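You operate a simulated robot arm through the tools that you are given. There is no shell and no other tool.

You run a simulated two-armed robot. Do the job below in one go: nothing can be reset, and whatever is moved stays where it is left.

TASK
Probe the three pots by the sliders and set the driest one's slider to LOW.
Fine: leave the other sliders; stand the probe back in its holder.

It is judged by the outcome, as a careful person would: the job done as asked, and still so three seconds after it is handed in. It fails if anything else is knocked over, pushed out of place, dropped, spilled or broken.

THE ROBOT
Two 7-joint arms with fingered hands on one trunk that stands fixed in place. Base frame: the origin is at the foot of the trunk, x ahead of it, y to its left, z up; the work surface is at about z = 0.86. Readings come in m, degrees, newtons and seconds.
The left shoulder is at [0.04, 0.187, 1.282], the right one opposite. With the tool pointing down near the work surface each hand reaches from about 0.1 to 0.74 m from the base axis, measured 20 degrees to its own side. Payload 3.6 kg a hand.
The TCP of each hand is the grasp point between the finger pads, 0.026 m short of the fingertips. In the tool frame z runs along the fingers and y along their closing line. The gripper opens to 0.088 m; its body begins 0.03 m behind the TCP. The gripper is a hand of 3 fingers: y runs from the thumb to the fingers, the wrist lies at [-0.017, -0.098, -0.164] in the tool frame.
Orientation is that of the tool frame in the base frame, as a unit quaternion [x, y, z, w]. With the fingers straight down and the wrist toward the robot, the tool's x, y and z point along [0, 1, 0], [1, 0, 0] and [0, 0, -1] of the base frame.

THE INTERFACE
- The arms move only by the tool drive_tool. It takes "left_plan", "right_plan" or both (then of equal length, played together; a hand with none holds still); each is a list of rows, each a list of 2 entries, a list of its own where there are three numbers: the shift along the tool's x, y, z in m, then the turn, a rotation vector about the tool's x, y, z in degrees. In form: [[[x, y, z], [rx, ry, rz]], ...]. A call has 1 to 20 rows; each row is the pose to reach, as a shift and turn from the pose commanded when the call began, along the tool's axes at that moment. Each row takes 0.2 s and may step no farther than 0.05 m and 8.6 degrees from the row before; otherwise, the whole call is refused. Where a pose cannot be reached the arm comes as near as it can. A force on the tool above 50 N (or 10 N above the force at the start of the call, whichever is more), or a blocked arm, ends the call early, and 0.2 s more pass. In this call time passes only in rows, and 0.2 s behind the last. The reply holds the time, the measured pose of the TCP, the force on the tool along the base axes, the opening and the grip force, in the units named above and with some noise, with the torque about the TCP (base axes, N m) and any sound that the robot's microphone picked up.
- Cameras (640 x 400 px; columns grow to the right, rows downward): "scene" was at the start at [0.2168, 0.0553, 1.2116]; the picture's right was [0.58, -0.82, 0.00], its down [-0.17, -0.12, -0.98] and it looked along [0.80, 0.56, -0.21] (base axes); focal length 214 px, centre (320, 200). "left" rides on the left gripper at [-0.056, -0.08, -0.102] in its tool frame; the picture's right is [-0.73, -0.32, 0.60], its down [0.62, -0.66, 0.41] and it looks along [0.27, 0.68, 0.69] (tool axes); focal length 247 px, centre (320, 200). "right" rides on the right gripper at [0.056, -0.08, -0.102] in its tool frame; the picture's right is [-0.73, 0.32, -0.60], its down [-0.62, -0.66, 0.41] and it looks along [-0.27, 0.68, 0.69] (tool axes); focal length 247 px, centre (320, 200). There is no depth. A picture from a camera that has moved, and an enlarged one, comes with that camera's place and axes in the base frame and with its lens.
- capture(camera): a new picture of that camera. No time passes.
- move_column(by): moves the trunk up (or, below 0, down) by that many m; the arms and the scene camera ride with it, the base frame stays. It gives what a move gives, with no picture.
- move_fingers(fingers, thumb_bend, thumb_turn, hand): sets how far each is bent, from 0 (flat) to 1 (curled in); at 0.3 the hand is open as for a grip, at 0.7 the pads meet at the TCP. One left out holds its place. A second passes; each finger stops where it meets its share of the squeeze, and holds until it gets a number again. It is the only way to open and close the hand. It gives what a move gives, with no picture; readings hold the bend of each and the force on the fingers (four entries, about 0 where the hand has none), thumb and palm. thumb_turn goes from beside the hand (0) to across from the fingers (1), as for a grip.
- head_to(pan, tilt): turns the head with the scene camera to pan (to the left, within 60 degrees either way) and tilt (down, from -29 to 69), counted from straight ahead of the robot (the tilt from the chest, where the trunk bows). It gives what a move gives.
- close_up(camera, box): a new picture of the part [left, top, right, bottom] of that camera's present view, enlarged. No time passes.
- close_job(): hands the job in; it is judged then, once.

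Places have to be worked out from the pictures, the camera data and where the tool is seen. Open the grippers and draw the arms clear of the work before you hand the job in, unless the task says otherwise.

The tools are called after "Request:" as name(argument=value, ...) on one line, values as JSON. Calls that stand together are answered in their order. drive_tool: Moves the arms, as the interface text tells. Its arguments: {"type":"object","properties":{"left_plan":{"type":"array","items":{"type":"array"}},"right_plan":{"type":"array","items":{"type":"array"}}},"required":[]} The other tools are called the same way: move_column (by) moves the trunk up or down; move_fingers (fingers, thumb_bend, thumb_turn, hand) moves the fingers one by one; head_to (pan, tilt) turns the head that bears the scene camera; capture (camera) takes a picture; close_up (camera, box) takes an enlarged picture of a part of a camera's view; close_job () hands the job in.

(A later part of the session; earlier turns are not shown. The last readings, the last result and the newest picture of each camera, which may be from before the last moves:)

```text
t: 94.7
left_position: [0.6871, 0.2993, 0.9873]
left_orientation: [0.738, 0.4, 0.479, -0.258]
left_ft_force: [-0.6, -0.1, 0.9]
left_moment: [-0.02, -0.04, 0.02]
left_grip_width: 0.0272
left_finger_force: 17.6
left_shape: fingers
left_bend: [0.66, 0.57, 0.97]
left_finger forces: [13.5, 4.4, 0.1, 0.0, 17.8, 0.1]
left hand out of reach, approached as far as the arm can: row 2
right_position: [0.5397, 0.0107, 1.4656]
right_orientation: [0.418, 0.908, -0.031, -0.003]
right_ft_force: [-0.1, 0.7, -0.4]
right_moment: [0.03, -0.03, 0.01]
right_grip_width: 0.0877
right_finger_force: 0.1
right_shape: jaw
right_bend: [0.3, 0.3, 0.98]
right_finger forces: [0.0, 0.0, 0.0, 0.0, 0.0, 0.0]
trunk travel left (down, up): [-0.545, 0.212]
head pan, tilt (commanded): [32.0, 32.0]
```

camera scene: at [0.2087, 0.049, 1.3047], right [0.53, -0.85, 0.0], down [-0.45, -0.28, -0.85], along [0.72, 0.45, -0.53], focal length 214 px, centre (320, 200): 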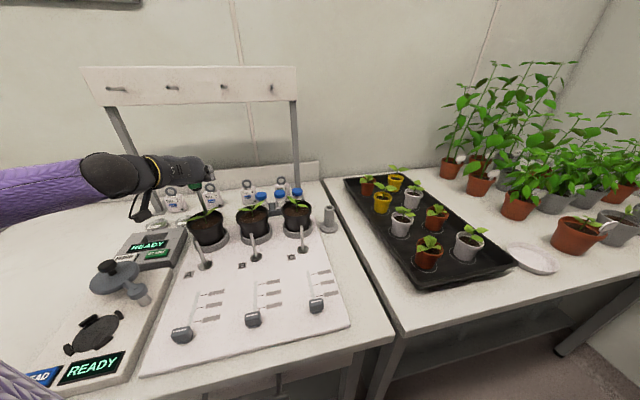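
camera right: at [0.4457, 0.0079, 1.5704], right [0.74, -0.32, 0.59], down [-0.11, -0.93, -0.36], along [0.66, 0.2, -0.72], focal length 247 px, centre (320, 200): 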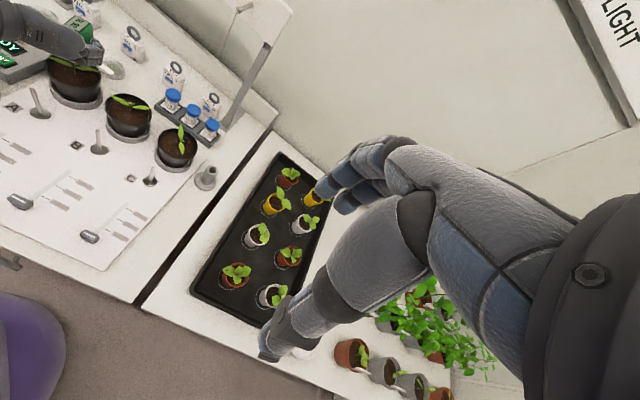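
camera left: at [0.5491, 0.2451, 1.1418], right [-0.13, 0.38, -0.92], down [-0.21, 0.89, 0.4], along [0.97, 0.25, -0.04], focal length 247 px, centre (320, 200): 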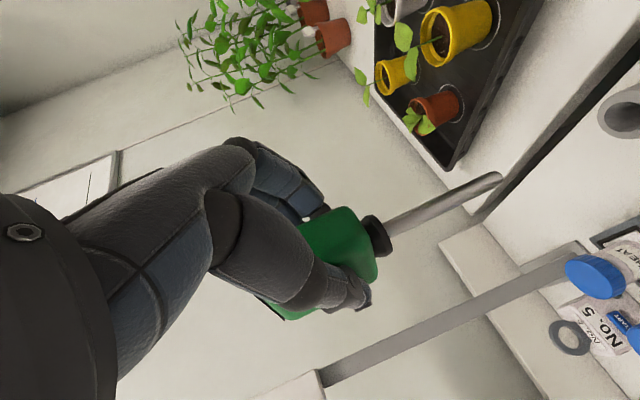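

The hand is at its reach limit with light contact, so the remaining drop is at most a couple of millimetres. I open the fingers to release the probe.

Request:
move_fingers(hand="left", fingers=0.4, thumb_bend=0.4)

Request:
capture(camera="left")

Request:
close_up(camera="right", box=[160, 100, 260, 200])

```text
t: 95.7
left_position: [0.6872, 0.3013, 0.9873]
left_orientation: [0.738, 0.4, 0.478, -0.259]
left_ft_force: [0.4, -0.6, 0.2]
left_moment: [0.02, 0.02, -0.01]
left_grip_width: 0.0665
left_finger_force: 0.1
left_shape: fingers
left_bend: [0.4, 0.4, 0.97]
left_finger forces: [0.1, 0.0, 0.0, 0.0, 0.0, 0.0]
right_position: [0.5377, 0.0116, 1.466]
right_orientation: [0.417, 0.908, -0.032, -0.003]
right_ft_force: [0.7, 1.0, -0.3]
right_moment: [0.0, 0.04, -0.01]
right_grip_width: 0.0881
right_finger_force: 0.1
right_shape: jaw
right_bend: [0.3, 0.3, 0.98]
right_finger forces: [0.1, 0.0, 0.0, 0.0, 0.1, 0.0]
trunk travel left (down, up): [-0.545, 0.212]
head pan, tilt (commanded): [32.0, 32.0]
```

```text
taken
camera left: at [0.5565, 0.2465, 0.9778], right [-0.13, 0.38, -0.92], down [-0.21, 0.89, 0.4], along [0.97, 0.25, -0.03], focal length 247 px, centre (320, 200)
```

left: 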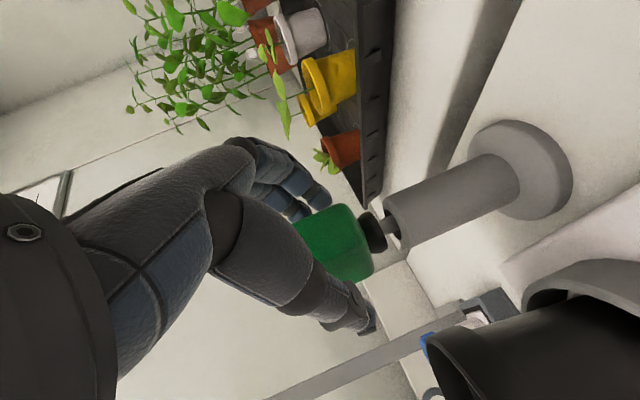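

```text
4.00 times, centred on (210, 150) of right
camera zoom: at [0.4457, 0.0077, 1.5704], right [0.74, -0.32, 0.59], down [-0.11, -0.93, -0.36], along [0.66, 0.2, -0.72], focal length 988 px, centre (760, 400)
```

zoom: 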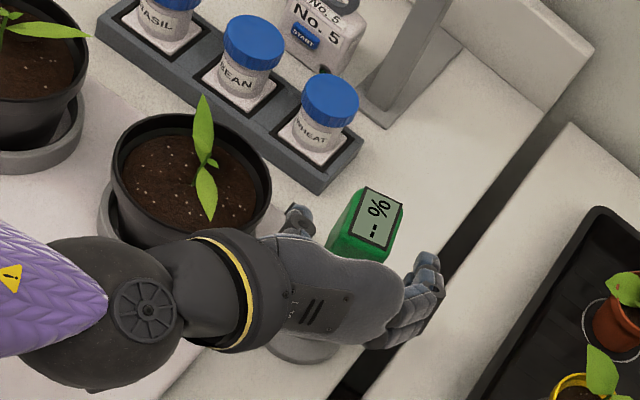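

The probe stands in its holder by itself. I back the hand straight away horizontally, then raise it.

Request:
drive_tool(left_plan=[[[-0.0081, 0, -0.0183], [0, 0, 0]], [[-0.0183, 0, -0.0411], [0, 0, 0]], [[-0.0325, 0, -0.0731], [0, 0, 0]], [[-0.0488, 0, -0.1096], [0, 0, 0]], [[-0.0122, 0, -0.1259], [0, 0, 0]], [[0.0243, 0, -0.1421], [0, 0, 0]], [[0.0609, 0, -0.1584], [0, 0, 0]]])

Request:
capture(camera="scene")

Request:
capture(camera="right")

Request:
capture(camera="left")

```text
t: 97.3
left_position: [0.6202, 0.2003, 1.1092]
left_orientation: [0.738, 0.399, 0.479, -0.259]
left_ft_force: [-0.7, 0.3, -0.4]
left_moment: [0.03, -0.01, 0.0]
left_grip_width: 0.0663
left_finger_force: 0.1
left_shape: fingers
left_bend: [0.4, 0.4, 0.97]
left_finger forces: [0.0, 0.1, 0.1, 0.0, 0.1, 0.0]
right_position: [0.5385, 0.0122, 1.465]
right_orientation: [0.417, 0.908, -0.032, -0.003]
right_ft_force: [-0.1, 0.3, 0.4]
right_moment: [0.02, -0.02, 0.0]
right_grip_width: 0.0877
right_finger_force: 0.1
right_shape: jaw
right_bend: [0.3, 0.3, 0.98]
right_finger forces: [0.0, 0.1, 0.0, 0.1, 0.1, 0.1]
trunk travel left (down, up): [-0.545, 0.212]
head pan, tilt (commanded): [32.0, 32.0]
```

```text
taken
camera scene: at [0.2086, 0.0487, 1.3047], right [0.53, -0.85, 0.0], down [-0.45, -0.28, -0.85], along [0.72, 0.45, -0.53], focal length 214 px, centre (320, 200)
```

scene: 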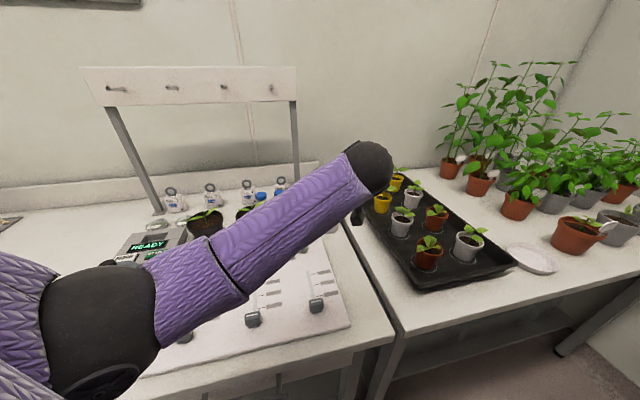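

```text
taken
camera right: at [0.4456, 0.0076, 1.5705], right [0.74, -0.32, 0.59], down [-0.11, -0.93, -0.36], along [0.67, 0.2, -0.72], focal length 247 px, centre (320, 200)
```

right: 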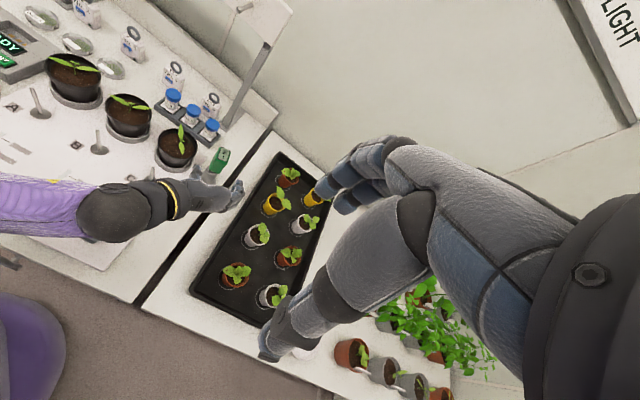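

```text
taken
camera left: at [0.4898, 0.1458, 1.1003], right [-0.13, 0.38, -0.92], down [-0.21, 0.89, 0.4], along [0.97, 0.25, -0.04], focal length 247 px, centre (320, 200)
```

left: 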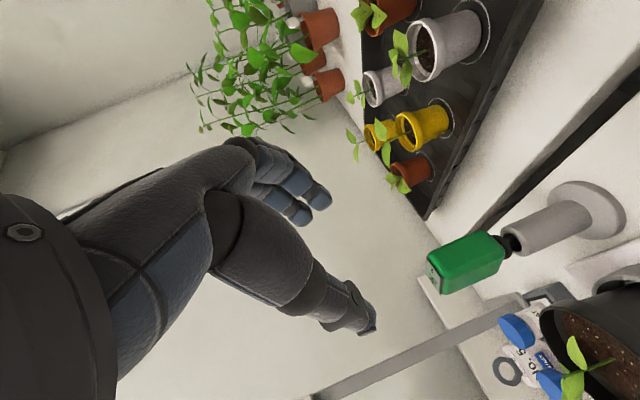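

The probe is standing in its holder and everything is in place. Next I raise the left hand and turn it fingers-down, ready to work at slider A.

Request:
drive_tool(left_plan=[[[0.0114, 0, -0.0051], [0, -8.25, 0]], [[0.0228, 0, -0.0102], [0, -16.5, 0]], [[0.0343, 0, -0.0153], [0, -24.75, 0]], [[0.0457, 0, -0.0203], [0, -33, 0]], [[0.0571, 0, -0.0254], [0, -41.25, 0]], [[0.0685, 0, -0.0305], [0, -49.5, 0]], [[0.0799, 0, -0.0356], [0, -57.75, 0]], [[0.0914, 0, -0.0407], [0, -66, 0]]])

Request:
capture(camera="scene")

Request:
close_up(camera="right", box=[180, 120, 260, 200])

```text
t: 99.1
left_position: [0.6224, 0.2017, 1.208]
left_orientation: [0.88, 0.475, -0.002, 0.002]
left_ft_force: [0.1, -1.3, -0.1]
left_moment: [-0.02, -0.01, -0.02]
left_grip_width: 0.0663
left_finger_force: 0.0
left_shape: fingers
left_bend: [0.4, 0.4, 0.97]
left_finger forces: [0.1, 0.1, 0.0, 0.1, 0.0, 0.0]
right_position: [0.5379, 0.0126, 1.4658]
right_orientation: [0.418, 0.908, -0.032, -0.003]
right_ft_force: [0.5, -0.7, 0.4]
right_moment: [-0.02, -0.02, 0.01]
right_grip_width: 0.0878
right_finger_force: 0.1
right_shape: jaw
right_bend: [0.3, 0.3, 0.98]
right_finger forces: [0.0, 0.0, 0.1, 0.0, 0.0, 0.0]
trunk travel left (down, up): [-0.545, 0.212]
head pan, tilt (commanded): [32.0, 32.0]
```

```text
taken
camera scene: at [0.2089, 0.049, 1.3047], right [0.53, -0.85, 0.0], down [-0.45, -0.28, -0.85], along [0.72, 0.45, -0.53], focal length 214 px, centre (320, 200)
```

scene: 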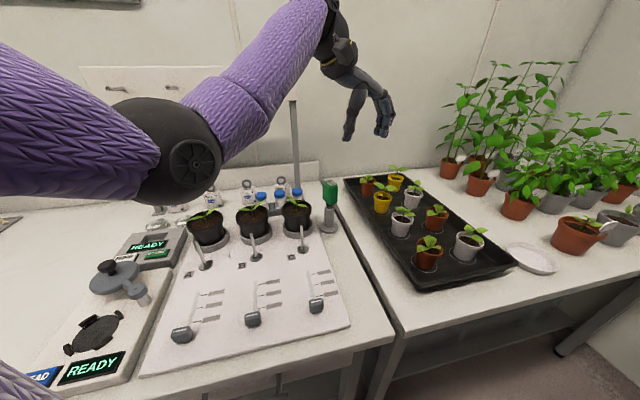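

```text
5.00 times, centred on (220, 160) of right
camera zoom: at [0.4459, 0.008, 1.5703], right [0.74, -0.32, 0.59], down [-0.11, -0.93, -0.36], along [0.66, 0.2, -0.72], focal length 1235 px, centre (820, 400)
```

zoom: 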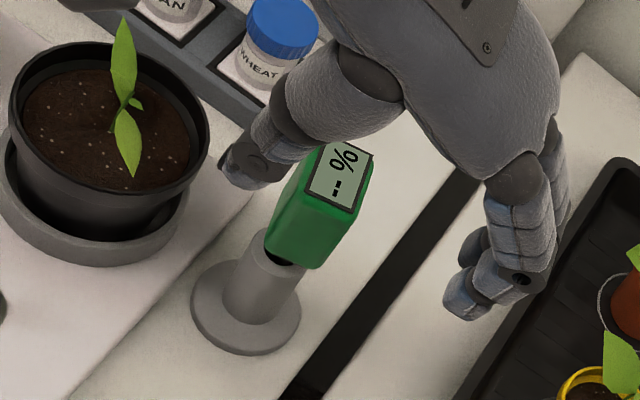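

The hand is clear and the probe rests correctly in its holder. I check whether the slider labels can be read from here before moving closer.

Request:
close_up(camera="scene", box=[165, 275, 235, 350])

Request:
close_up(camera="scene", box=[195, 285, 230, 325])

```text
5.33 times, centred on (200, 312) of scene
camera zoom: at [0.2089, 0.049, 1.3047], right [0.53, -0.85, 0.0], down [-0.45, -0.28, -0.85], along [0.72, 0.45, -0.53], focal length 1144 px, centre (960, -400)
```

zoom: 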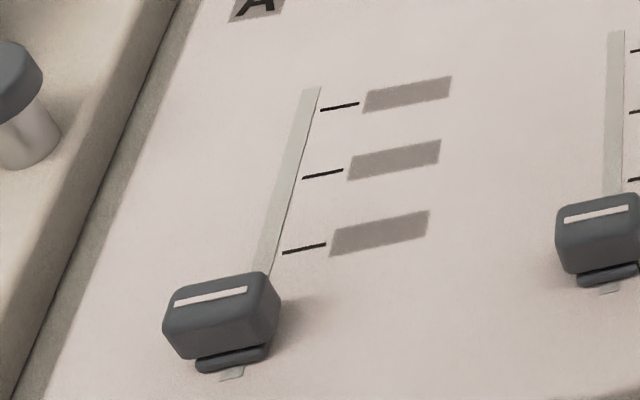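

```text
10.00 times, centred on (212, 305) of scene
camera zoom: at [0.2089, 0.049, 1.3047], right [0.53, -0.85, 0.0], down [-0.45, -0.28, -0.85], along [0.72, 0.45, -0.53], focal length 2145 px, centre (1395, -850)
```

zoom: 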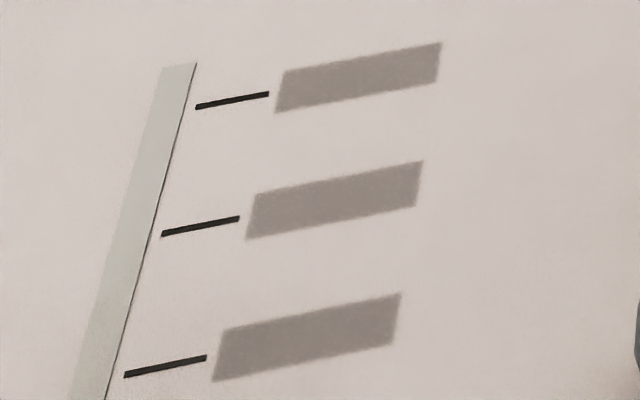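

Labels are unreadable from this distance. I bring the left hand over beside slot A (fingers down, turned to the board), so its camera comes within about 0.2 m of A's labels.

Request:
drive_tool(left_plan=[[[0.0058, -0.0394, 0.0176], [0, 0, 2]], [[0.0116, -0.0788, 0.0351], [0, 0, 4]], [[0.0174, -0.1181, 0.0527], [0, 0, 6]], [[0.0232, -0.1575, 0.0702], [0, 0, 8]], [[0.0289, -0.1969, 0.0878], [0, 0, 10]], [[0.0347, -0.2363, 0.1053], [0, 0, 12]], [[0.0405, -0.2756, 0.1229], [0, 0, 12]], [[0.0463, -0.315, 0.1404], [0, 0, 12]], [[0.0521, -0.3544, 0.158], [0, 0, 12]]])

Request:
capture(camera="left")

Request:
capture(camera="scene")

```text
t: 101.1
left_position: [0.3512, 0.4371, 1.0486]
left_orientation: [0.925, 0.381, 0.002, 0.002]
left_ft_force: [-0.1, -0.1, 0.0]
left_moment: [-0.01, 0.0, -0.04]
left_grip_width: 0.0665
left_finger_force: 0.1
left_shape: fingers
left_bend: [0.4, 0.4, 0.97]
left_finger forces: [0.1, 0.0, 0.0, 0.0, 0.1, 0.0]
right_position: [0.5372, 0.0121, 1.4658]
right_orientation: [0.417, 0.908, -0.032, -0.002]
right_ft_force: [-0.2, -0.4, -0.3]
right_moment: [0.02, -0.03, -0.01]
right_grip_width: 0.0879
right_finger_force: 0.1
right_shape: jaw
right_bend: [0.3, 0.3, 0.98]
right_finger forces: [0.1, 0.0, 0.0, 0.0, 0.0, 0.0]
trunk travel left (down, up): [-0.545, 0.212]
head pan, tilt (commanded): [32.0, 32.0]
```

```text
taken
camera left: at [0.2542, 0.4539, 1.1511], right [-0.74, -0.29, -0.6], down [-0.03, 0.91, -0.41], along [0.67, -0.29, -0.68], focal length 247 px, centre (320, 200)
```

left: 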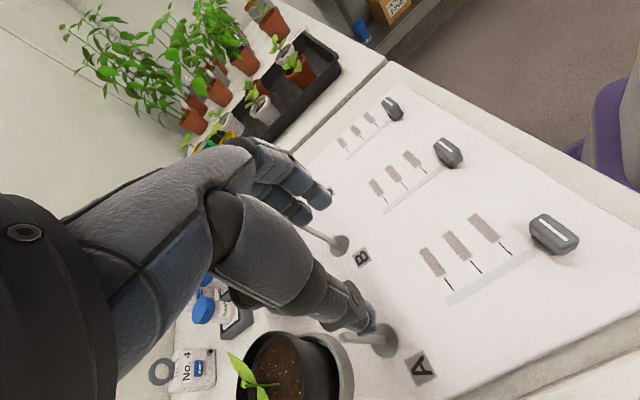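

```text
taken
camera scene: at [0.2078, 0.0492, 1.3049], right [0.53, -0.85, 0.0], down [-0.45, -0.28, -0.85], along [0.72, 0.45, -0.53], focal length 214 px, centre (320, 200)
```

scene: 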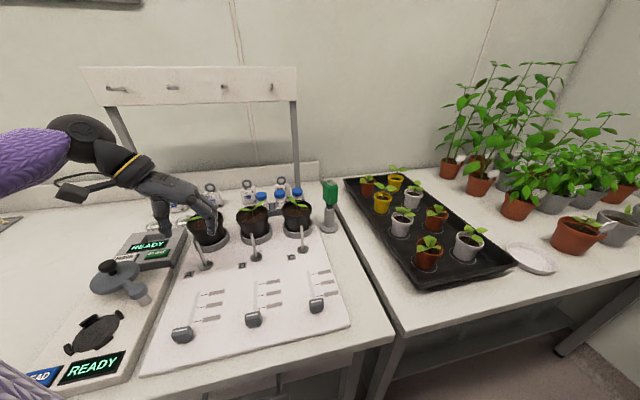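

The left camera now sees A's labels well placed. I zoom in to see if they're legible at this range.

Request:
close_up(camera="left", box=[410, 200, 590, 310])

```text
3.56 times, centred on (500, 255) of left
camera zoom: at [0.2542, 0.4539, 1.1511], right [-0.74, -0.29, -0.6], down [-0.03, 0.91, -0.41], along [0.67, -0.29, -0.68], focal length 878 px, centre (-320, 4)
```

zoom: 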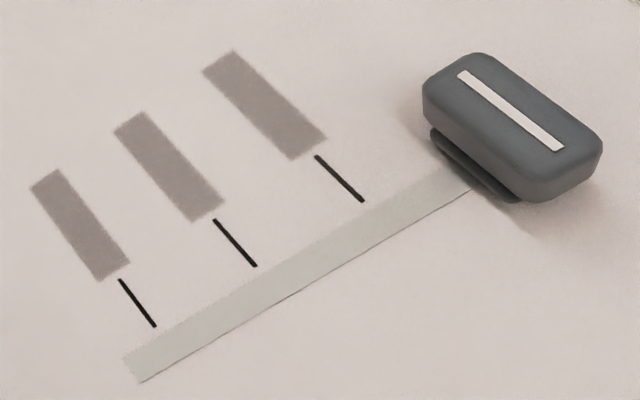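

Still blurred at about 0.3 m, so I lower the hand 95 mm (clear of rod A) to bring the camera to roughly 0.2 m.

Request:
drive_tool(left_plan=[[[-0.003, 0, 0.032], [0, 0, 0]], [[-0.006, 0, 0.064], [0, 0, 0]], [[-0.008, 0, 0.094], [0, 0, 0]]])

Request:
capture(camera="left")

Request:
close_up(camera="left", box=[400, 150, 560, 270])

```text
t: 101.9
left_position: [0.3479, 0.4313, 0.9548]
left_orientation: [0.925, 0.381, 0.001, 0.002]
left_ft_force: [-0.5, 0.1, 0.4]
left_moment: [0.0, 0.03, -0.04]
left_grip_width: 0.0666
left_finger_force: 0.1
left_shape: fingers
left_bend: [0.4, 0.4, 0.97]
left_finger forces: [0.0, 0.0, 0.0, 0.0, 0.0, 0.1]
right_position: [0.5394, 0.0119, 1.4652]
right_orientation: [0.417, 0.908, -0.031, -0.003]
right_ft_force: [0.4, 0.2, 0.3]
right_moment: [-0.01, 0.02, 0.01]
right_grip_width: 0.0878
right_finger_force: 0.0
right_shape: jaw
right_bend: [0.3, 0.3, 0.98]
right_finger forces: [0.0, 0.0, 0.0, 0.0, 0.1, 0.0]
trunk travel left (down, up): [-0.545, 0.212]
head pan, tilt (commanded): [32.0, 32.0]
```

```text
taken
camera left: at [0.2511, 0.4478, 1.057], right [-0.74, -0.29, -0.6], down [-0.03, 0.91, -0.41], along [0.67, -0.29, -0.68], focal length 247 px, centre (320, 200)
```

left: 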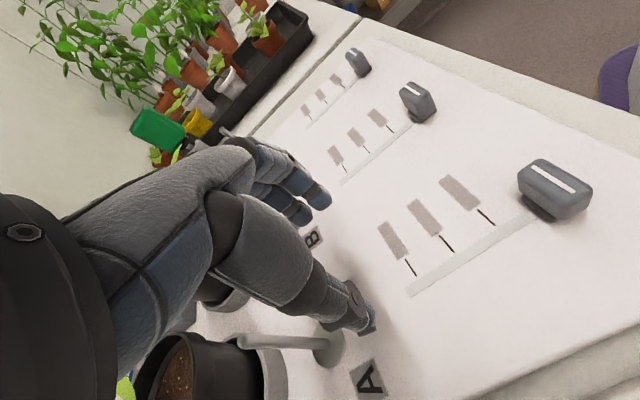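

```text
3.33 times, centred on (480, 210) of left
camera zoom: at [0.2511, 0.4478, 1.057], right [-0.74, -0.29, -0.6], down [-0.03, 0.91, -0.41], along [0.67, -0.29, -0.68], focal length 823 px, centre (-213, 167)
```

zoom: 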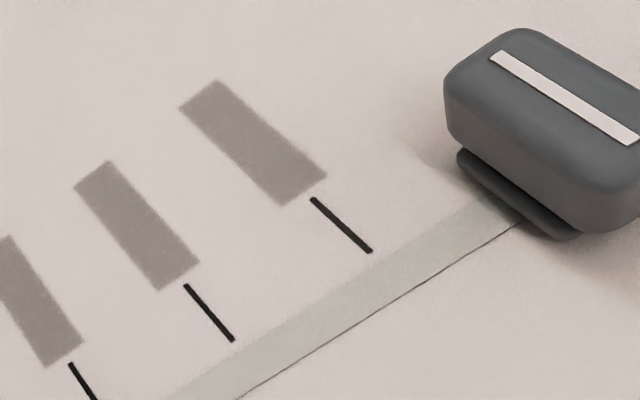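

The labels stay soft grey even at 0.22 m, as if smudged. Before guessing I look around for any other indication of which mark is LOW — first the whole board from the left camera, then around the room with the head.

Request:
close_up(camera="left", box=[280, 30, 620, 220])

Request:
head_to(pan=50, tilt=5)

Request:
capture(camera="scene")

Request:
head_to(pan=0, tilt=5)

Request:
capture(camera="scene")

Request:
head_to(pan=-50, tilt=10)

Request:
capture(camera="scene")

```text
1.88 times, centred on (450, 125) of left
camera zoom: at [0.2511, 0.4478, 1.057], right [-0.74, -0.29, -0.6], down [-0.03, 0.91, -0.41], along [0.67, -0.29, -0.68], focal length 465 px, centre (75, 341)
```

zoom: 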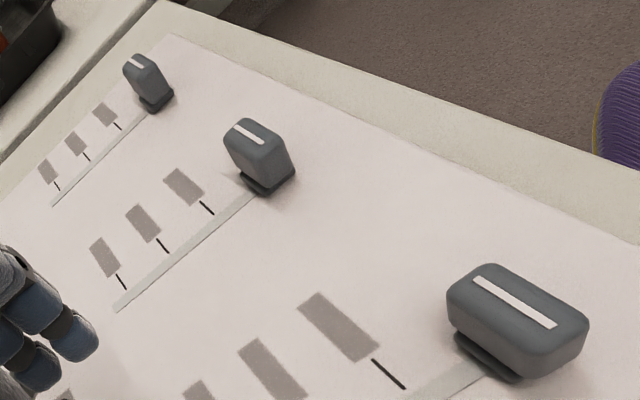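

```text
t: 102.8
left_position: [0.3468, 0.4318, 0.9553]
left_orientation: [0.924, 0.382, -0.001, 0.002]
left_ft_force: [1.1, 0.0, -1.0]
left_moment: [0.03, 0.03, 0.01]
left_grip_width: 0.0663
left_finger_force: 0.1
left_shape: fingers
left_bend: [0.4, 0.4, 0.97]
left_finger forces: [0.1, 0.0, 0.1, 0.1, 0.0, 0.0]
right_position: [0.5386, 0.0115, 1.4658]
right_orientation: [0.417, 0.909, -0.031, -0.003]
right_ft_force: [-0.2, 0.1, 0.3]
right_moment: [-0.04, 0.01, -0.02]
right_grip_width: 0.0879
right_finger_force: 0.1
right_shape: jaw
right_bend: [0.3, 0.3, 0.98]
right_finger forces: [0.0, 0.0, 0.1, 0.1, 0.0, 0.0]
trunk travel left (down, up): [-0.545, 0.212]
head pan, tilt (commanded): [50.0, 5.0]
```

```text
taken
camera scene: at [0.1919, 0.0717, 1.3482], right [0.77, -0.64, 0.0], down [-0.06, -0.07, -1.0], along [0.64, 0.76, -0.09], focal length 214 px, centre (320, 200)
```

scene: 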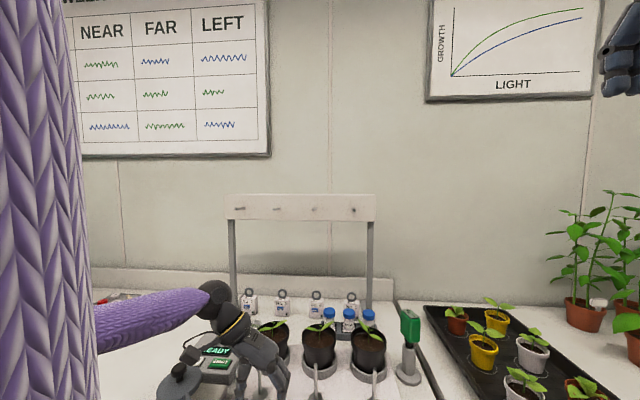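

```text
t: 104.0
left_position: [0.3473, 0.4322, 0.9565]
left_orientation: [0.924, 0.382, 0.0, 0.002]
left_ft_force: [-0.1, 0.5, -0.6]
left_moment: [-0.02, 0.0, -0.02]
left_grip_width: 0.0666
left_finger_force: 0.1
left_shape: fingers
left_bend: [0.4, 0.4, 0.97]
left_finger forces: [0.0, 0.0, 0.0, 0.0, 0.1, 0.1]
right_position: [0.5388, 0.012, 1.4651]
right_orientation: [0.418, 0.908, -0.031, -0.003]
right_ft_force: [-0.1, 0.4, -0.3]
right_moment: [0.02, -0.01, 0.02]
right_grip_width: 0.0876
right_finger_force: 0.1
right_shape: jaw
right_bend: [0.3, 0.3, 0.98]
right_finger forces: [0.1, 0.1, 0.1, 0.1, 0.0, 0.0]
trunk travel left (down, up): [-0.545, 0.212]
head pan, tilt (commanded): [0.0, 5.0]
```

```text
taken
camera scene: at [0.2245, 0.0015, 1.3483], right [0.0, -1.0, 0.0], down [-0.09, 0.0, -1.0], along [1.0, 0.0, -0.09], focal length 214 px, centre (320, 200)
```

scene: 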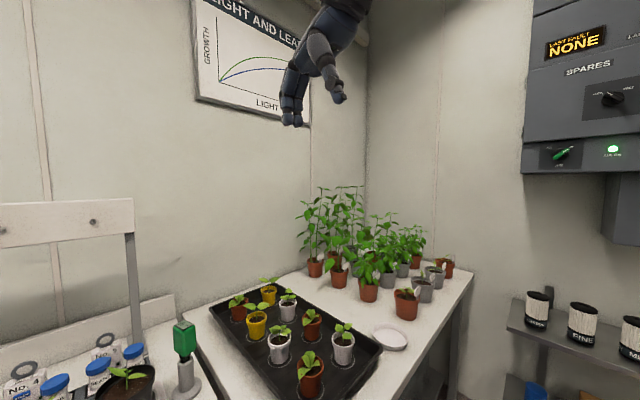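

```text
t: 105.2
left_position: [0.3476, 0.431, 0.9544]
left_orientation: [0.924, 0.383, 0.0, 0.003]
left_ft_force: [0.5, -0.6, 0.4]
left_moment: [0.0, 0.0, 0.01]
left_grip_width: 0.0667
left_finger_force: 0.0
left_shape: fingers
left_bend: [0.4, 0.4, 0.97]
left_finger forces: [0.0, 0.1, 0.1, 0.0, 0.1, 0.0]
right_position: [0.538, 0.0117, 1.465]
right_orientation: [0.418, 0.908, -0.031, -0.003]
right_ft_force: [-1.1, -1.3, -0.1]
right_moment: [0.0, 0.02, 0.0]
right_grip_width: 0.088
right_finger_force: 0.0
right_shape: jaw
right_bend: [0.3, 0.3, 0.98]
right_finger forces: [0.0, 0.0, 0.0, 0.0, 0.0, 0.0]
trunk travel left (down, up): [-0.545, 0.212]
head pan, tilt (commanded): [-50.0, 10.0]
```

```text
taken
camera scene: at [0.1926, -0.0698, 1.3402], right [-0.77, -0.64, 0.0], down [-0.11, 0.13, -0.98], along [0.63, -0.75, -0.17], focal length 214 px, centre (320, 200)
```

scene: 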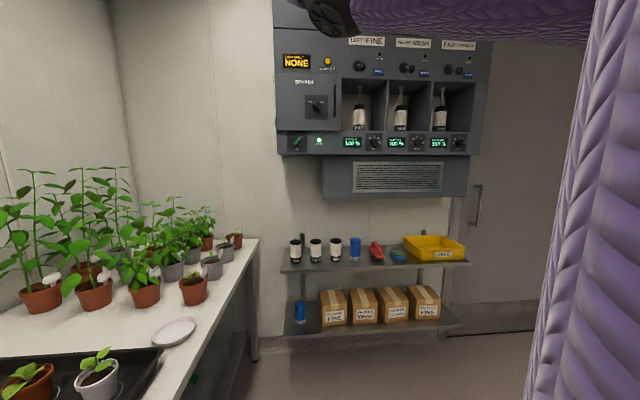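

No legend is visible elsewhere, and the room signs are unrelated. I'll get the camera much closer to the labels: curl the left fingers out of the way so the hand can go lower, and return the head view to the bench.

Request:
move_fingers(hand="left", fingers=0.9, thumb_bend=0.6, thumb_turn=0.4)

Request:
head_to(pan=45, tilt=40)

Request:
capture(camera="scene")

Request:
capture(camera="left")

```text
t: 106.2
left_position: [0.3481, 0.4318, 0.9552]
left_orientation: [0.924, 0.382, -0.001, 0.002]
left_ft_force: [-0.3, -0.5, 0.2]
left_moment: [0.0, 0.0, -0.03]
left_grip_width: 0.0386
left_finger_force: 0.1
left_shape: fingers
left_bend: [0.9, 0.6, 0.41]
left_finger forces: [0.0, 0.0, 0.0, 0.0, 0.1, 0.1]
right_position: [0.5384, 0.0111, 1.4651]
right_orientation: [0.417, 0.908, -0.031, -0.004]
right_ft_force: [0.4, 0.0, -0.9]
right_moment: [0.0, 0.01, 0.02]
right_grip_width: 0.0879
right_finger_force: 0.0
right_shape: jaw
right_bend: [0.3, 0.3, 0.98]
right_finger forces: [0.0, 0.0, 0.1, 0.0, 0.0, 0.0]
trunk travel left (down, up): [-0.545, 0.212]
head pan, tilt (commanded): [-50.0, 10.0]
```

```text
t: 107.9
left_position: [0.3471, 0.4325, 0.9556]
left_orientation: [0.924, 0.382, 0.0, 0.002]
left_ft_force: [0.1, 0.2, 0.0]
left_moment: [0.02, -0.03, 0.01]
left_grip_width: 0.0388
left_finger_force: 0.1
left_shape: fingers
left_bend: [0.9, 0.6, 0.41]
left_finger forces: [0.1, 0.1, 0.0, 0.0, 0.0, 0.0]
right_position: [0.5397, 0.0125, 1.4656]
right_orientation: [0.418, 0.908, -0.032, -0.003]
right_ft_force: [-0.4, -0.7, 0.5]
right_moment: [0.01, 0.01, 0.02]
right_grip_width: 0.088
right_finger_force: 0.0
right_shape: jaw
right_bend: [0.3, 0.3, 0.98]
right_finger forces: [0.0, 0.1, 0.0, 0.0, 0.0, 0.0]
trunk travel left (down, up): [-0.545, 0.212]
head pan, tilt (commanded): [45.0, 40.0]
```

```text
taken
camera scene: at [0.1929, 0.0614, 1.2925], right [0.71, -0.71, 0.0], down [-0.45, -0.45, -0.77], along [0.54, 0.54, -0.64], focal length 214 px, centre (320, 200)
```

scene: 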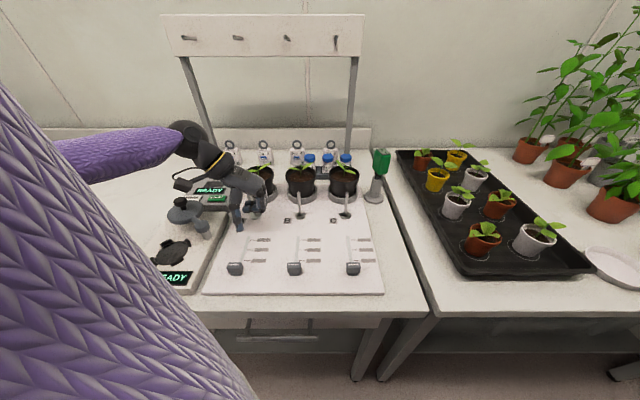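

```text
taken
camera left: at [0.2509, 0.4478, 1.0573], right [-0.74, -0.29, -0.6], down [-0.03, 0.91, -0.41], along [0.67, -0.29, -0.69], focal length 247 px, centre (320, 200)
```

left: 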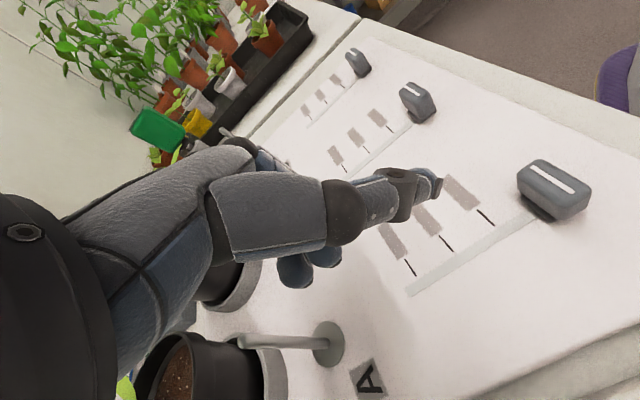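

The half-turned thumb now covers the labels. I fold it across instead and look again.

Request:
move_fingers(hand="left", fingers=1.0, thumb_bend=0.3, thumb_turn=0.0)

Request:
capture(camera="left")

Request:
close_up(camera="scene", box=[170, 120, 290, 280])

```text
t: 108.9
left_position: [0.3476, 0.4319, 0.9553]
left_orientation: [0.924, 0.382, 0.0, 0.002]
left_ft_force: [0.1, 0.5, 0.1]
left_moment: [-0.01, -0.02, 0.04]
left_grip_width: 0.0728
left_finger_force: 0.1
left_shape: fingers
left_bend: [1.0, 0.3, 0.0]
left_finger forces: [0.0, 0.1, 0.0, 0.1, 0.0, 0.1]
right_position: [0.5399, 0.0112, 1.4651]
right_orientation: [0.417, 0.908, -0.031, -0.003]
right_ft_force: [1.1, -0.4, 0.0]
right_moment: [0.02, 0.05, -0.03]
right_grip_width: 0.0881
right_finger_force: 0.2
right_shape: jaw
right_bend: [0.3, 0.3, 0.98]
right_finger forces: [0.0, 0.0, 0.0, 0.0, 0.0, 0.0]
trunk travel left (down, up): [-0.545, 0.212]
head pan, tilt (commanded): [45.0, 40.0]
```

```text
taken
camera left: at [0.2509, 0.4478, 1.0573], right [-0.74, -0.29, -0.6], down [-0.03, 0.91, -0.41], along [0.67, -0.29, -0.69], focal length 247 px, centre (320, 200)
```

left: 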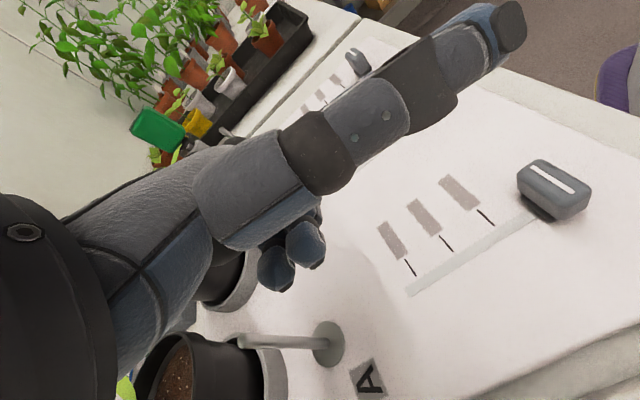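

```text
2.50 times, centred on (230, 200) of scene
camera zoom: at [0.1928, 0.0615, 1.2925], right [0.71, -0.71, 0.0], down [-0.45, -0.45, -0.77], along [0.54, 0.54, -0.64], focal length 536 px, centre (545, 200)
```

zoom: 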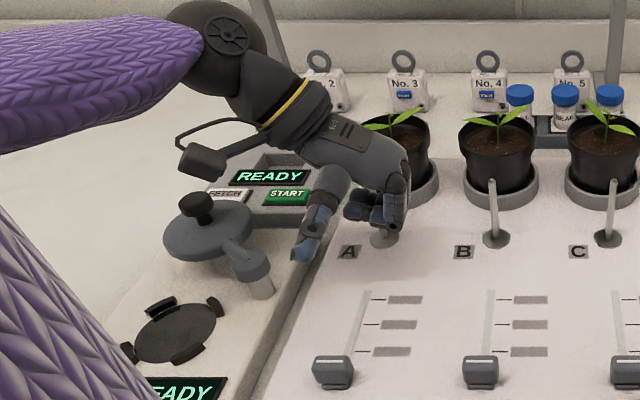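

I fold the thumb in as well to make a compact fist.

Request:
move_fingers(hand="left", thumb_bend=1.0, thumb_turn=1.0)

Request:
capture(camera="left")

Request:
close_up(camera="scene", box=[170, 120, 290, 280])

```text
t: 109.9
left_position: [0.3472, 0.4318, 0.955]
left_orientation: [0.924, 0.382, 0.001, 0.001]
left_ft_force: [0.5, -0.4, -0.1]
left_moment: [0.0, -0.01, 0.04]
left_grip_width: 0.0318
left_finger_force: 0.1
left_shape: fingers
left_bend: [0.99, 0.98, 0.7]
left_finger forces: [0.0, 0.1, 0.0, 0.0, 0.0, 0.0]
right_position: [0.5383, 0.013, 1.466]
right_orientation: [0.417, 0.908, -0.032, -0.003]
right_ft_force: [-1.0, 0.2, 0.4]
right_moment: [0.0, 0.0, 0.02]
right_grip_width: 0.0877
right_finger_force: 0.0
right_shape: jaw
right_bend: [0.3, 0.3, 0.98]
right_finger forces: [0.0, 0.1, 0.1, 0.1, 0.0, 0.0]
trunk travel left (down, up): [-0.545, 0.212]
head pan, tilt (commanded): [45.0, 40.0]
```

```text
taken
camera left: at [0.2509, 0.4478, 1.0573], right [-0.74, -0.29, -0.6], down [-0.03, 0.91, -0.41], along [0.67, -0.29, -0.69], focal length 247 px, centre (320, 200)
```

left: 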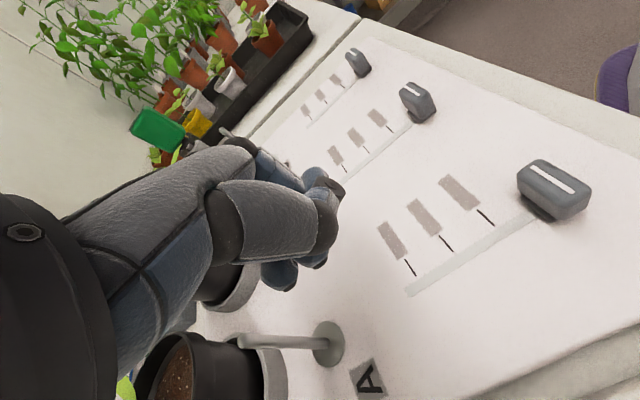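

```text
2.50 times, centred on (230, 200) of scene
camera zoom: at [0.1928, 0.0615, 1.2925], right [0.71, -0.71, 0.0], down [-0.45, -0.45, -0.77], along [0.54, 0.54, -0.64], focal length 536 px, centre (545, 200)
```

zoom: 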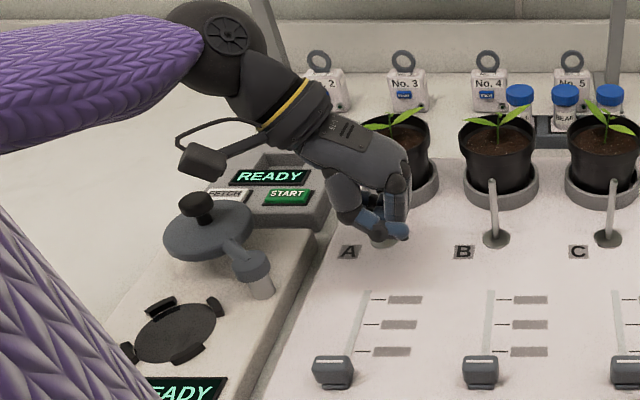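

With a compact fist the labels are clear in view. I move the hand 40 mm toward them and lower 48 mm, so the camera will be about 0.15 m away.

Request:
drive_tool(left_plan=[[[0, 0.02, 0.01], [0, 0, 0]], [[0, 0.04, 0.02], [0, 0, 0]], [[0, 0.04, 0.035], [0, 0, 0]], [[0, 0.04, 0.048], [0, 0, 0]]])

Request:
capture(camera="left")

Request:
close_up(camera="left", box=[330, 130, 530, 290])

```text
t: 110.9
left_position: [0.3776, 0.4038, 0.906]
left_orientation: [0.924, 0.382, 0.0, 0.001]
left_ft_force: [0.7, -0.3, 0.8]
left_moment: [0.03, -0.02, -0.01]
left_grip_width: 0.0319
left_finger_force: 0.0
left_shape: fingers
left_bend: [0.99, 0.98, 0.7]
left_finger forces: [0.1, 0.1, 0.0, 0.0, 0.0, 0.0]
right_position: [0.5388, 0.0108, 1.4651]
right_orientation: [0.417, 0.908, -0.032, -0.003]
right_ft_force: [0.1, 0.0, 0.2]
right_moment: [0.0, -0.03, -0.02]
right_grip_width: 0.0879
right_finger_force: 0.1
right_shape: jaw
right_bend: [0.3, 0.3, 0.98]
right_finger forces: [0.0, 0.1, 0.1, 0.0, 0.0, 0.0]
trunk travel left (down, up): [-0.545, 0.212]
head pan, tilt (commanded): [45.0, 40.0]
```

```text
taken
camera left: at [0.2805, 0.4202, 1.0079], right [-0.74, -0.29, -0.6], down [-0.03, 0.91, -0.41], along [0.67, -0.29, -0.69], focal length 247 px, centre (320, 200)
```

left: 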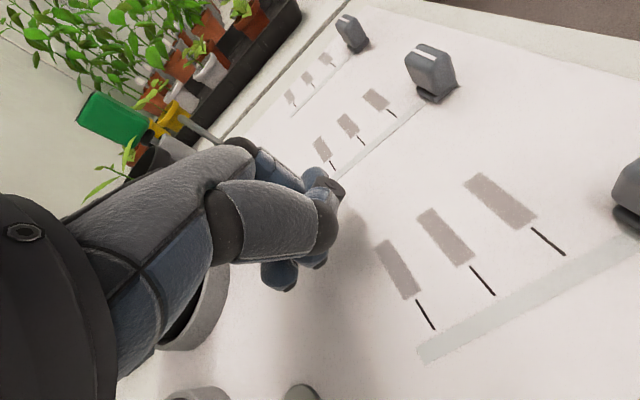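

```text
2.50 times, centred on (430, 210) of left
camera zoom: at [0.2805, 0.4202, 1.0079], right [-0.74, -0.29, -0.6], down [-0.03, 0.91, -0.41], along [0.67, -0.29, -0.69], focal length 617 px, centre (45, 175)
```

zoom: 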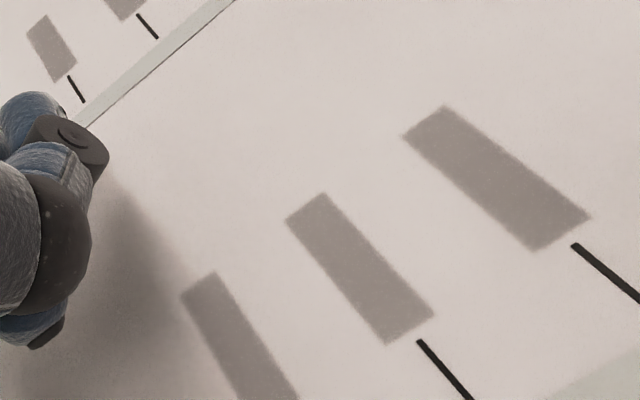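

Even at 0.15 m the labels are plain grey, so they can't be read directly. I look for another clue: I raise the hand a little and examine the wall charts and nearby signs.

Request:
drive_tool(left_plan=[[[0, -0.02, -0.04], [0, 0, 0]], [[0, -0.04, -0.08], [0, 0, 0]]])

Request:
head_to(pan=58, tilt=-12)

Request:
capture(camera="scene")

Request:
head_to(pan=20, tilt=-15)

Request:
capture(camera="scene")

```text
t: 111.5
left_position: [0.3456, 0.4312, 0.9885]
left_orientation: [0.925, 0.381, 0.0, 0.002]
left_ft_force: [-0.5, -0.7, 0.6]
left_moment: [-0.01, -0.03, -0.01]
left_grip_width: 0.032
left_finger_force: 0.0
left_shape: fingers
left_bend: [0.99, 0.98, 0.7]
left_finger forces: [0.1, 0.0, 0.0, 0.0, 0.0, 0.1]
right_position: [0.5383, 0.0118, 1.466]
right_orientation: [0.417, 0.908, -0.031, -0.003]
right_ft_force: [0.5, 0.1, 0.0]
right_moment: [0.01, 0.01, -0.01]
right_grip_width: 0.0878
right_finger_force: 0.0
right_shape: jaw
right_bend: [0.3, 0.3, 0.98]
right_finger forces: [0.0, 0.1, 0.0, 0.0, 0.1, 0.1]
trunk travel left (down, up): [-0.545, 0.212]
head pan, tilt (commanded): [45.0, 40.0]
```

```text
t: 112.7
left_position: [0.3483, 0.4326, 0.9875]
left_orientation: [0.924, 0.382, 0.0, 0.003]
left_ft_force: [0.3, 0.4, 0.4]
left_moment: [-0.03, 0.0, -0.03]
left_grip_width: 0.0319
left_finger_force: 0.0
left_shape: fingers
left_bend: [0.99, 0.98, 0.7]
left_finger forces: [0.0, 0.0, 0.0, 0.0, 0.0, 0.0]
right_position: [0.5394, 0.0127, 1.4641]
right_orientation: [0.417, 0.908, -0.031, -0.003]
right_ft_force: [-0.5, 0.5, -0.1]
right_moment: [-0.01, 0.0, -0.02]
right_grip_width: 0.0879
right_finger_force: 0.0
right_shape: jaw
right_bend: [0.3, 0.3, 0.98]
right_finger forces: [0.1, 0.1, 0.0, 0.0, 0.1, 0.0]
trunk travel left (down, up): [-0.545, 0.212]
head pan, tilt (commanded): [58.0, -12.0]
```

```text
taken
camera scene: at [0.1767, 0.0717, 1.3743], right [0.85, -0.53, 0.0], down [0.11, 0.18, -0.98], along [0.52, 0.83, 0.21], focal length 214 px, centre (320, 200)
```

scene: 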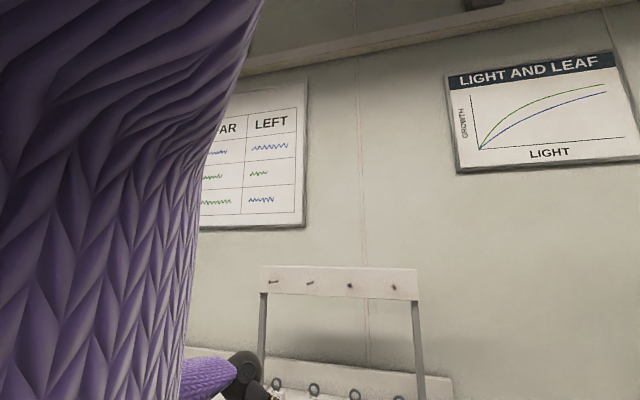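

```text
t: 113.8
left_position: [0.3471, 0.4323, 0.9872]
left_orientation: [0.924, 0.382, 0.0, 0.002]
left_ft_force: [-0.5, 0.1, 0.2]
left_moment: [-0.03, -0.01, 0.02]
left_grip_width: 0.0321
left_finger_force: 0.1
left_shape: fingers
left_bend: [0.99, 0.98, 0.7]
left_finger forces: [0.1, 0.1, 0.0, 0.0, 0.0, 0.1]
right_position: [0.5385, 0.0113, 1.4654]
right_orientation: [0.416, 0.909, -0.03, -0.003]
right_ft_force: [0.2, 0.5, 0.0]
right_moment: [-0.01, 0.01, -0.02]
right_grip_width: 0.088
right_finger_force: 0.0
right_shape: jaw
right_bend: [0.3, 0.3, 0.98]
right_finger forces: [0.1, 0.1, 0.0, 0.0, 0.0, 0.0]
trunk travel left (down, up): [-0.545, 0.212]
head pan, tilt (commanded): [20.0, -15.0]
```

```text
taken
camera scene: at [0.2083, 0.029, 1.3786], right [0.34, -0.94, 0.0], down [0.24, 0.09, -0.97], along [0.91, 0.33, 0.26], focal length 214 px, centre (320, 200)
```

scene: 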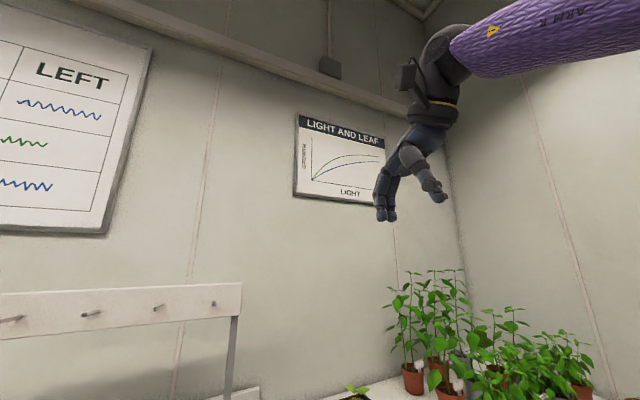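

No written legend anywhere. I'll go back down and zoom very strongly into one label in case faint lettering remains.

Request:
head_to(pan=45, tilt=40)

Request:
drive_tool(left_plan=[[[0, 0.02, 0.04], [0, 0, 0]], [[0, 0.04, 0.08], [0, 0, 0]], [[0, 0.04, 0.087], [0, 0, 0]]])

Request:
close_up(camera="left", box=[455, 160, 545, 240])

Request:
close_up(camera="left", box=[370, 200, 480, 300])

Request:
close_up(camera="left", box=[300, 70, 460, 170])

```text
t: 115.0
left_position: [0.3471, 0.4334, 0.988]
left_orientation: [0.924, 0.382, 0.0, 0.002]
left_ft_force: [-0.2, 0.5, -0.1]
left_moment: [0.04, 0.01, 0.01]
left_grip_width: 0.0321
left_finger_force: 0.1
left_shape: fingers
left_bend: [0.99, 0.98, 0.7]
left_finger forces: [0.1, 0.0, 0.1, 0.1, 0.0, 0.0]
right_position: [0.5386, 0.0117, 1.4643]
right_orientation: [0.417, 0.908, -0.031, -0.004]
right_ft_force: [-0.7, 0.7, 0.6]
right_moment: [-0.01, 0.06, 0.02]
right_grip_width: 0.0878
right_finger_force: 0.0
right_shape: jaw
right_bend: [0.3, 0.3, 0.98]
right_finger forces: [0.0, 0.1, 0.1, 0.1, 0.1, 0.0]
trunk travel left (down, up): [-0.545, 0.212]
head pan, tilt (commanded): [45.0, 40.0]
```

```text
t: 115.8
left_position: [0.3748, 0.4025, 0.9005]
left_orientation: [0.925, 0.381, 0.0, 0.002]
left_ft_force: [0.4, -0.5, -0.7]
left_moment: [-0.02, -0.02, 0.04]
left_grip_width: 0.0317
left_finger_force: 0.1
left_shape: fingers
left_bend: [0.99, 0.98, 0.7]
left_finger forces: [0.0, 0.0, 0.1, 0.1, 0.0, 0.1]
right_position: [0.5382, 0.0115, 1.465]
right_orientation: [0.417, 0.908, -0.031, -0.003]
right_ft_force: [0.6, 0.3, -0.3]
right_moment: [0.03, 0.06, 0.02]
right_grip_width: 0.0878
right_finger_force: 0.0
right_shape: jaw
right_bend: [0.3, 0.3, 0.98]
right_finger forces: [0.0, 0.1, 0.0, 0.0, 0.0, 0.0]
trunk travel left (down, up): [-0.545, 0.212]
head pan, tilt (commanded): [45.0, 40.0]
```

```text
5.00 times, centred on (500, 200) of left
camera zoom: at [0.2784, 0.4192, 1.0028], right [-0.74, -0.29, -0.6], down [-0.03, 0.91, -0.41], along [0.67, -0.29, -0.69], focal length 1235 px, centre (-580, 200)
```

zoom: 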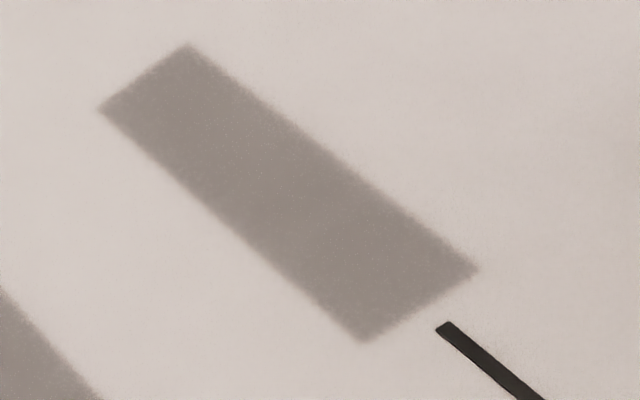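

```text
4.00 times, centred on (425, 250) of left
camera zoom: at [0.2784, 0.4192, 1.0028], right [-0.74, -0.29, -0.6], down [-0.03, 0.91, -0.41], along [0.67, -0.29, -0.69], focal length 988 px, centre (-100, 0)
```

zoom: 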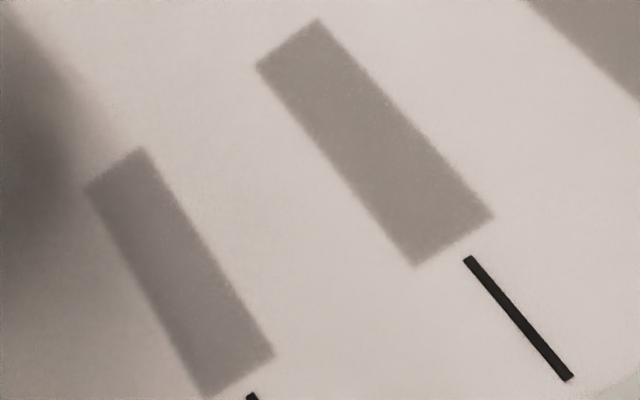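

```text
4.00 times, centred on (380, 120) of left
camera zoom: at [0.2784, 0.4192, 1.0028], right [-0.74, -0.29, -0.6], down [-0.03, 0.91, -0.41], along [0.67, -0.29, -0.69], focal length 988 px, centre (80, 520)
```

zoom: 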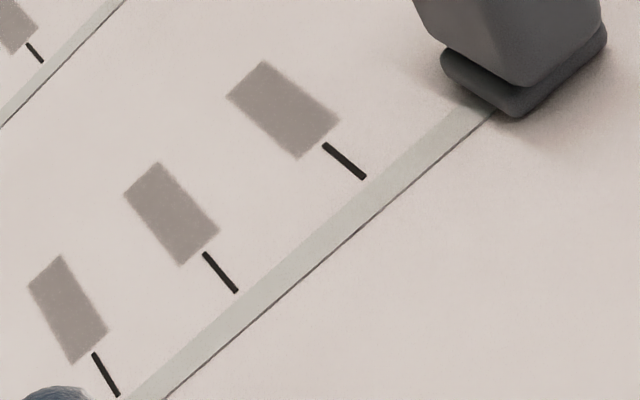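

The plates are uniformly soft grey even at 0.15 m from an oblique angle. I'll try one more thing: roll the hand so the camera looks nearly straight down at A's plates.

Request:
drive_tool(left_plan=[[[0, 0, -0.045], [0, 0, 0]], [[-0.003, 0.015, -0.06], [7.5, 0, 0]], [[-0.006, 0.03, -0.06], [15, 0, 0]], [[-0.009, 0.042, -0.06], [22.5, 0, 0]], [[-0.012, 0.054, -0.06], [30, 0, 0]], [[-0.015, 0.062, -0.06], [37.5, 0, 0]], [[-0.0166, 0.07, -0.06], [45, 0, 0]]])

Request:
capture(camera="left")

Request:
capture(camera="scene")

```text
t: 117.4
left_position: [0.4148, 0.3436, 0.9603]
left_orientation: [0.854, 0.353, -0.147, -0.353]
left_ft_force: [-0.3, 0.3, -0.6]
left_moment: [-0.02, 0.01, 0.0]
left_grip_width: 0.0319
left_finger_force: 0.0
left_shape: fingers
left_bend: [0.99, 0.98, 0.7]
left_finger forces: [0.0, 0.1, 0.0, 0.1, 0.1, 0.0]
right_position: [0.5391, 0.0107, 1.4653]
right_orientation: [0.418, 0.908, -0.031, -0.003]
right_ft_force: [0.2, -0.4, 0.2]
right_moment: [0.0, 0.01, -0.01]
right_grip_width: 0.0881
right_finger_force: 0.0
right_shape: jaw
right_bend: [0.3, 0.3, 0.98]
right_finger forces: [0.0, 0.0, 0.0, 0.1, 0.0, 0.0]
trunk travel left (down, up): [-0.545, 0.212]
head pan, tilt (commanded): [45.0, 40.0]
```

```text
taken
camera left: at [0.3869, 0.2919, 1.0901], right [-0.98, -0.06, -0.2], down [-0.1, 0.98, 0.18], along [0.18, 0.19, -0.96], focal length 247 px, centre (320, 200)
```

left: 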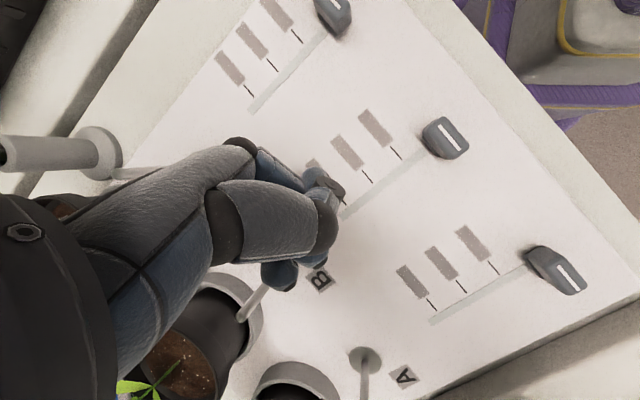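

```text
taken
camera scene: at [0.1936, 0.0609, 1.2924], right [0.71, -0.71, 0.0], down [-0.45, -0.45, -0.77], along [0.54, 0.54, -0.64], focal length 214 px, centre (320, 200)
```

scene: 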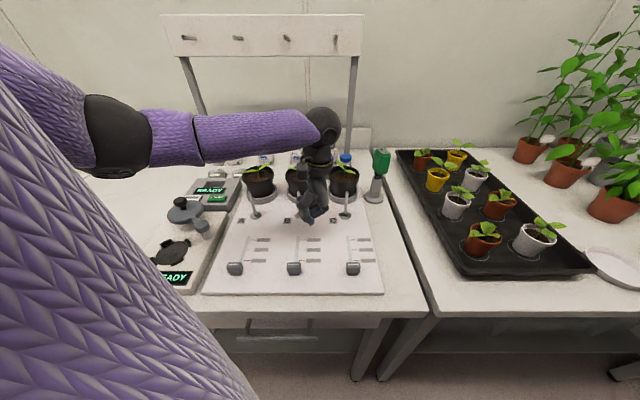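

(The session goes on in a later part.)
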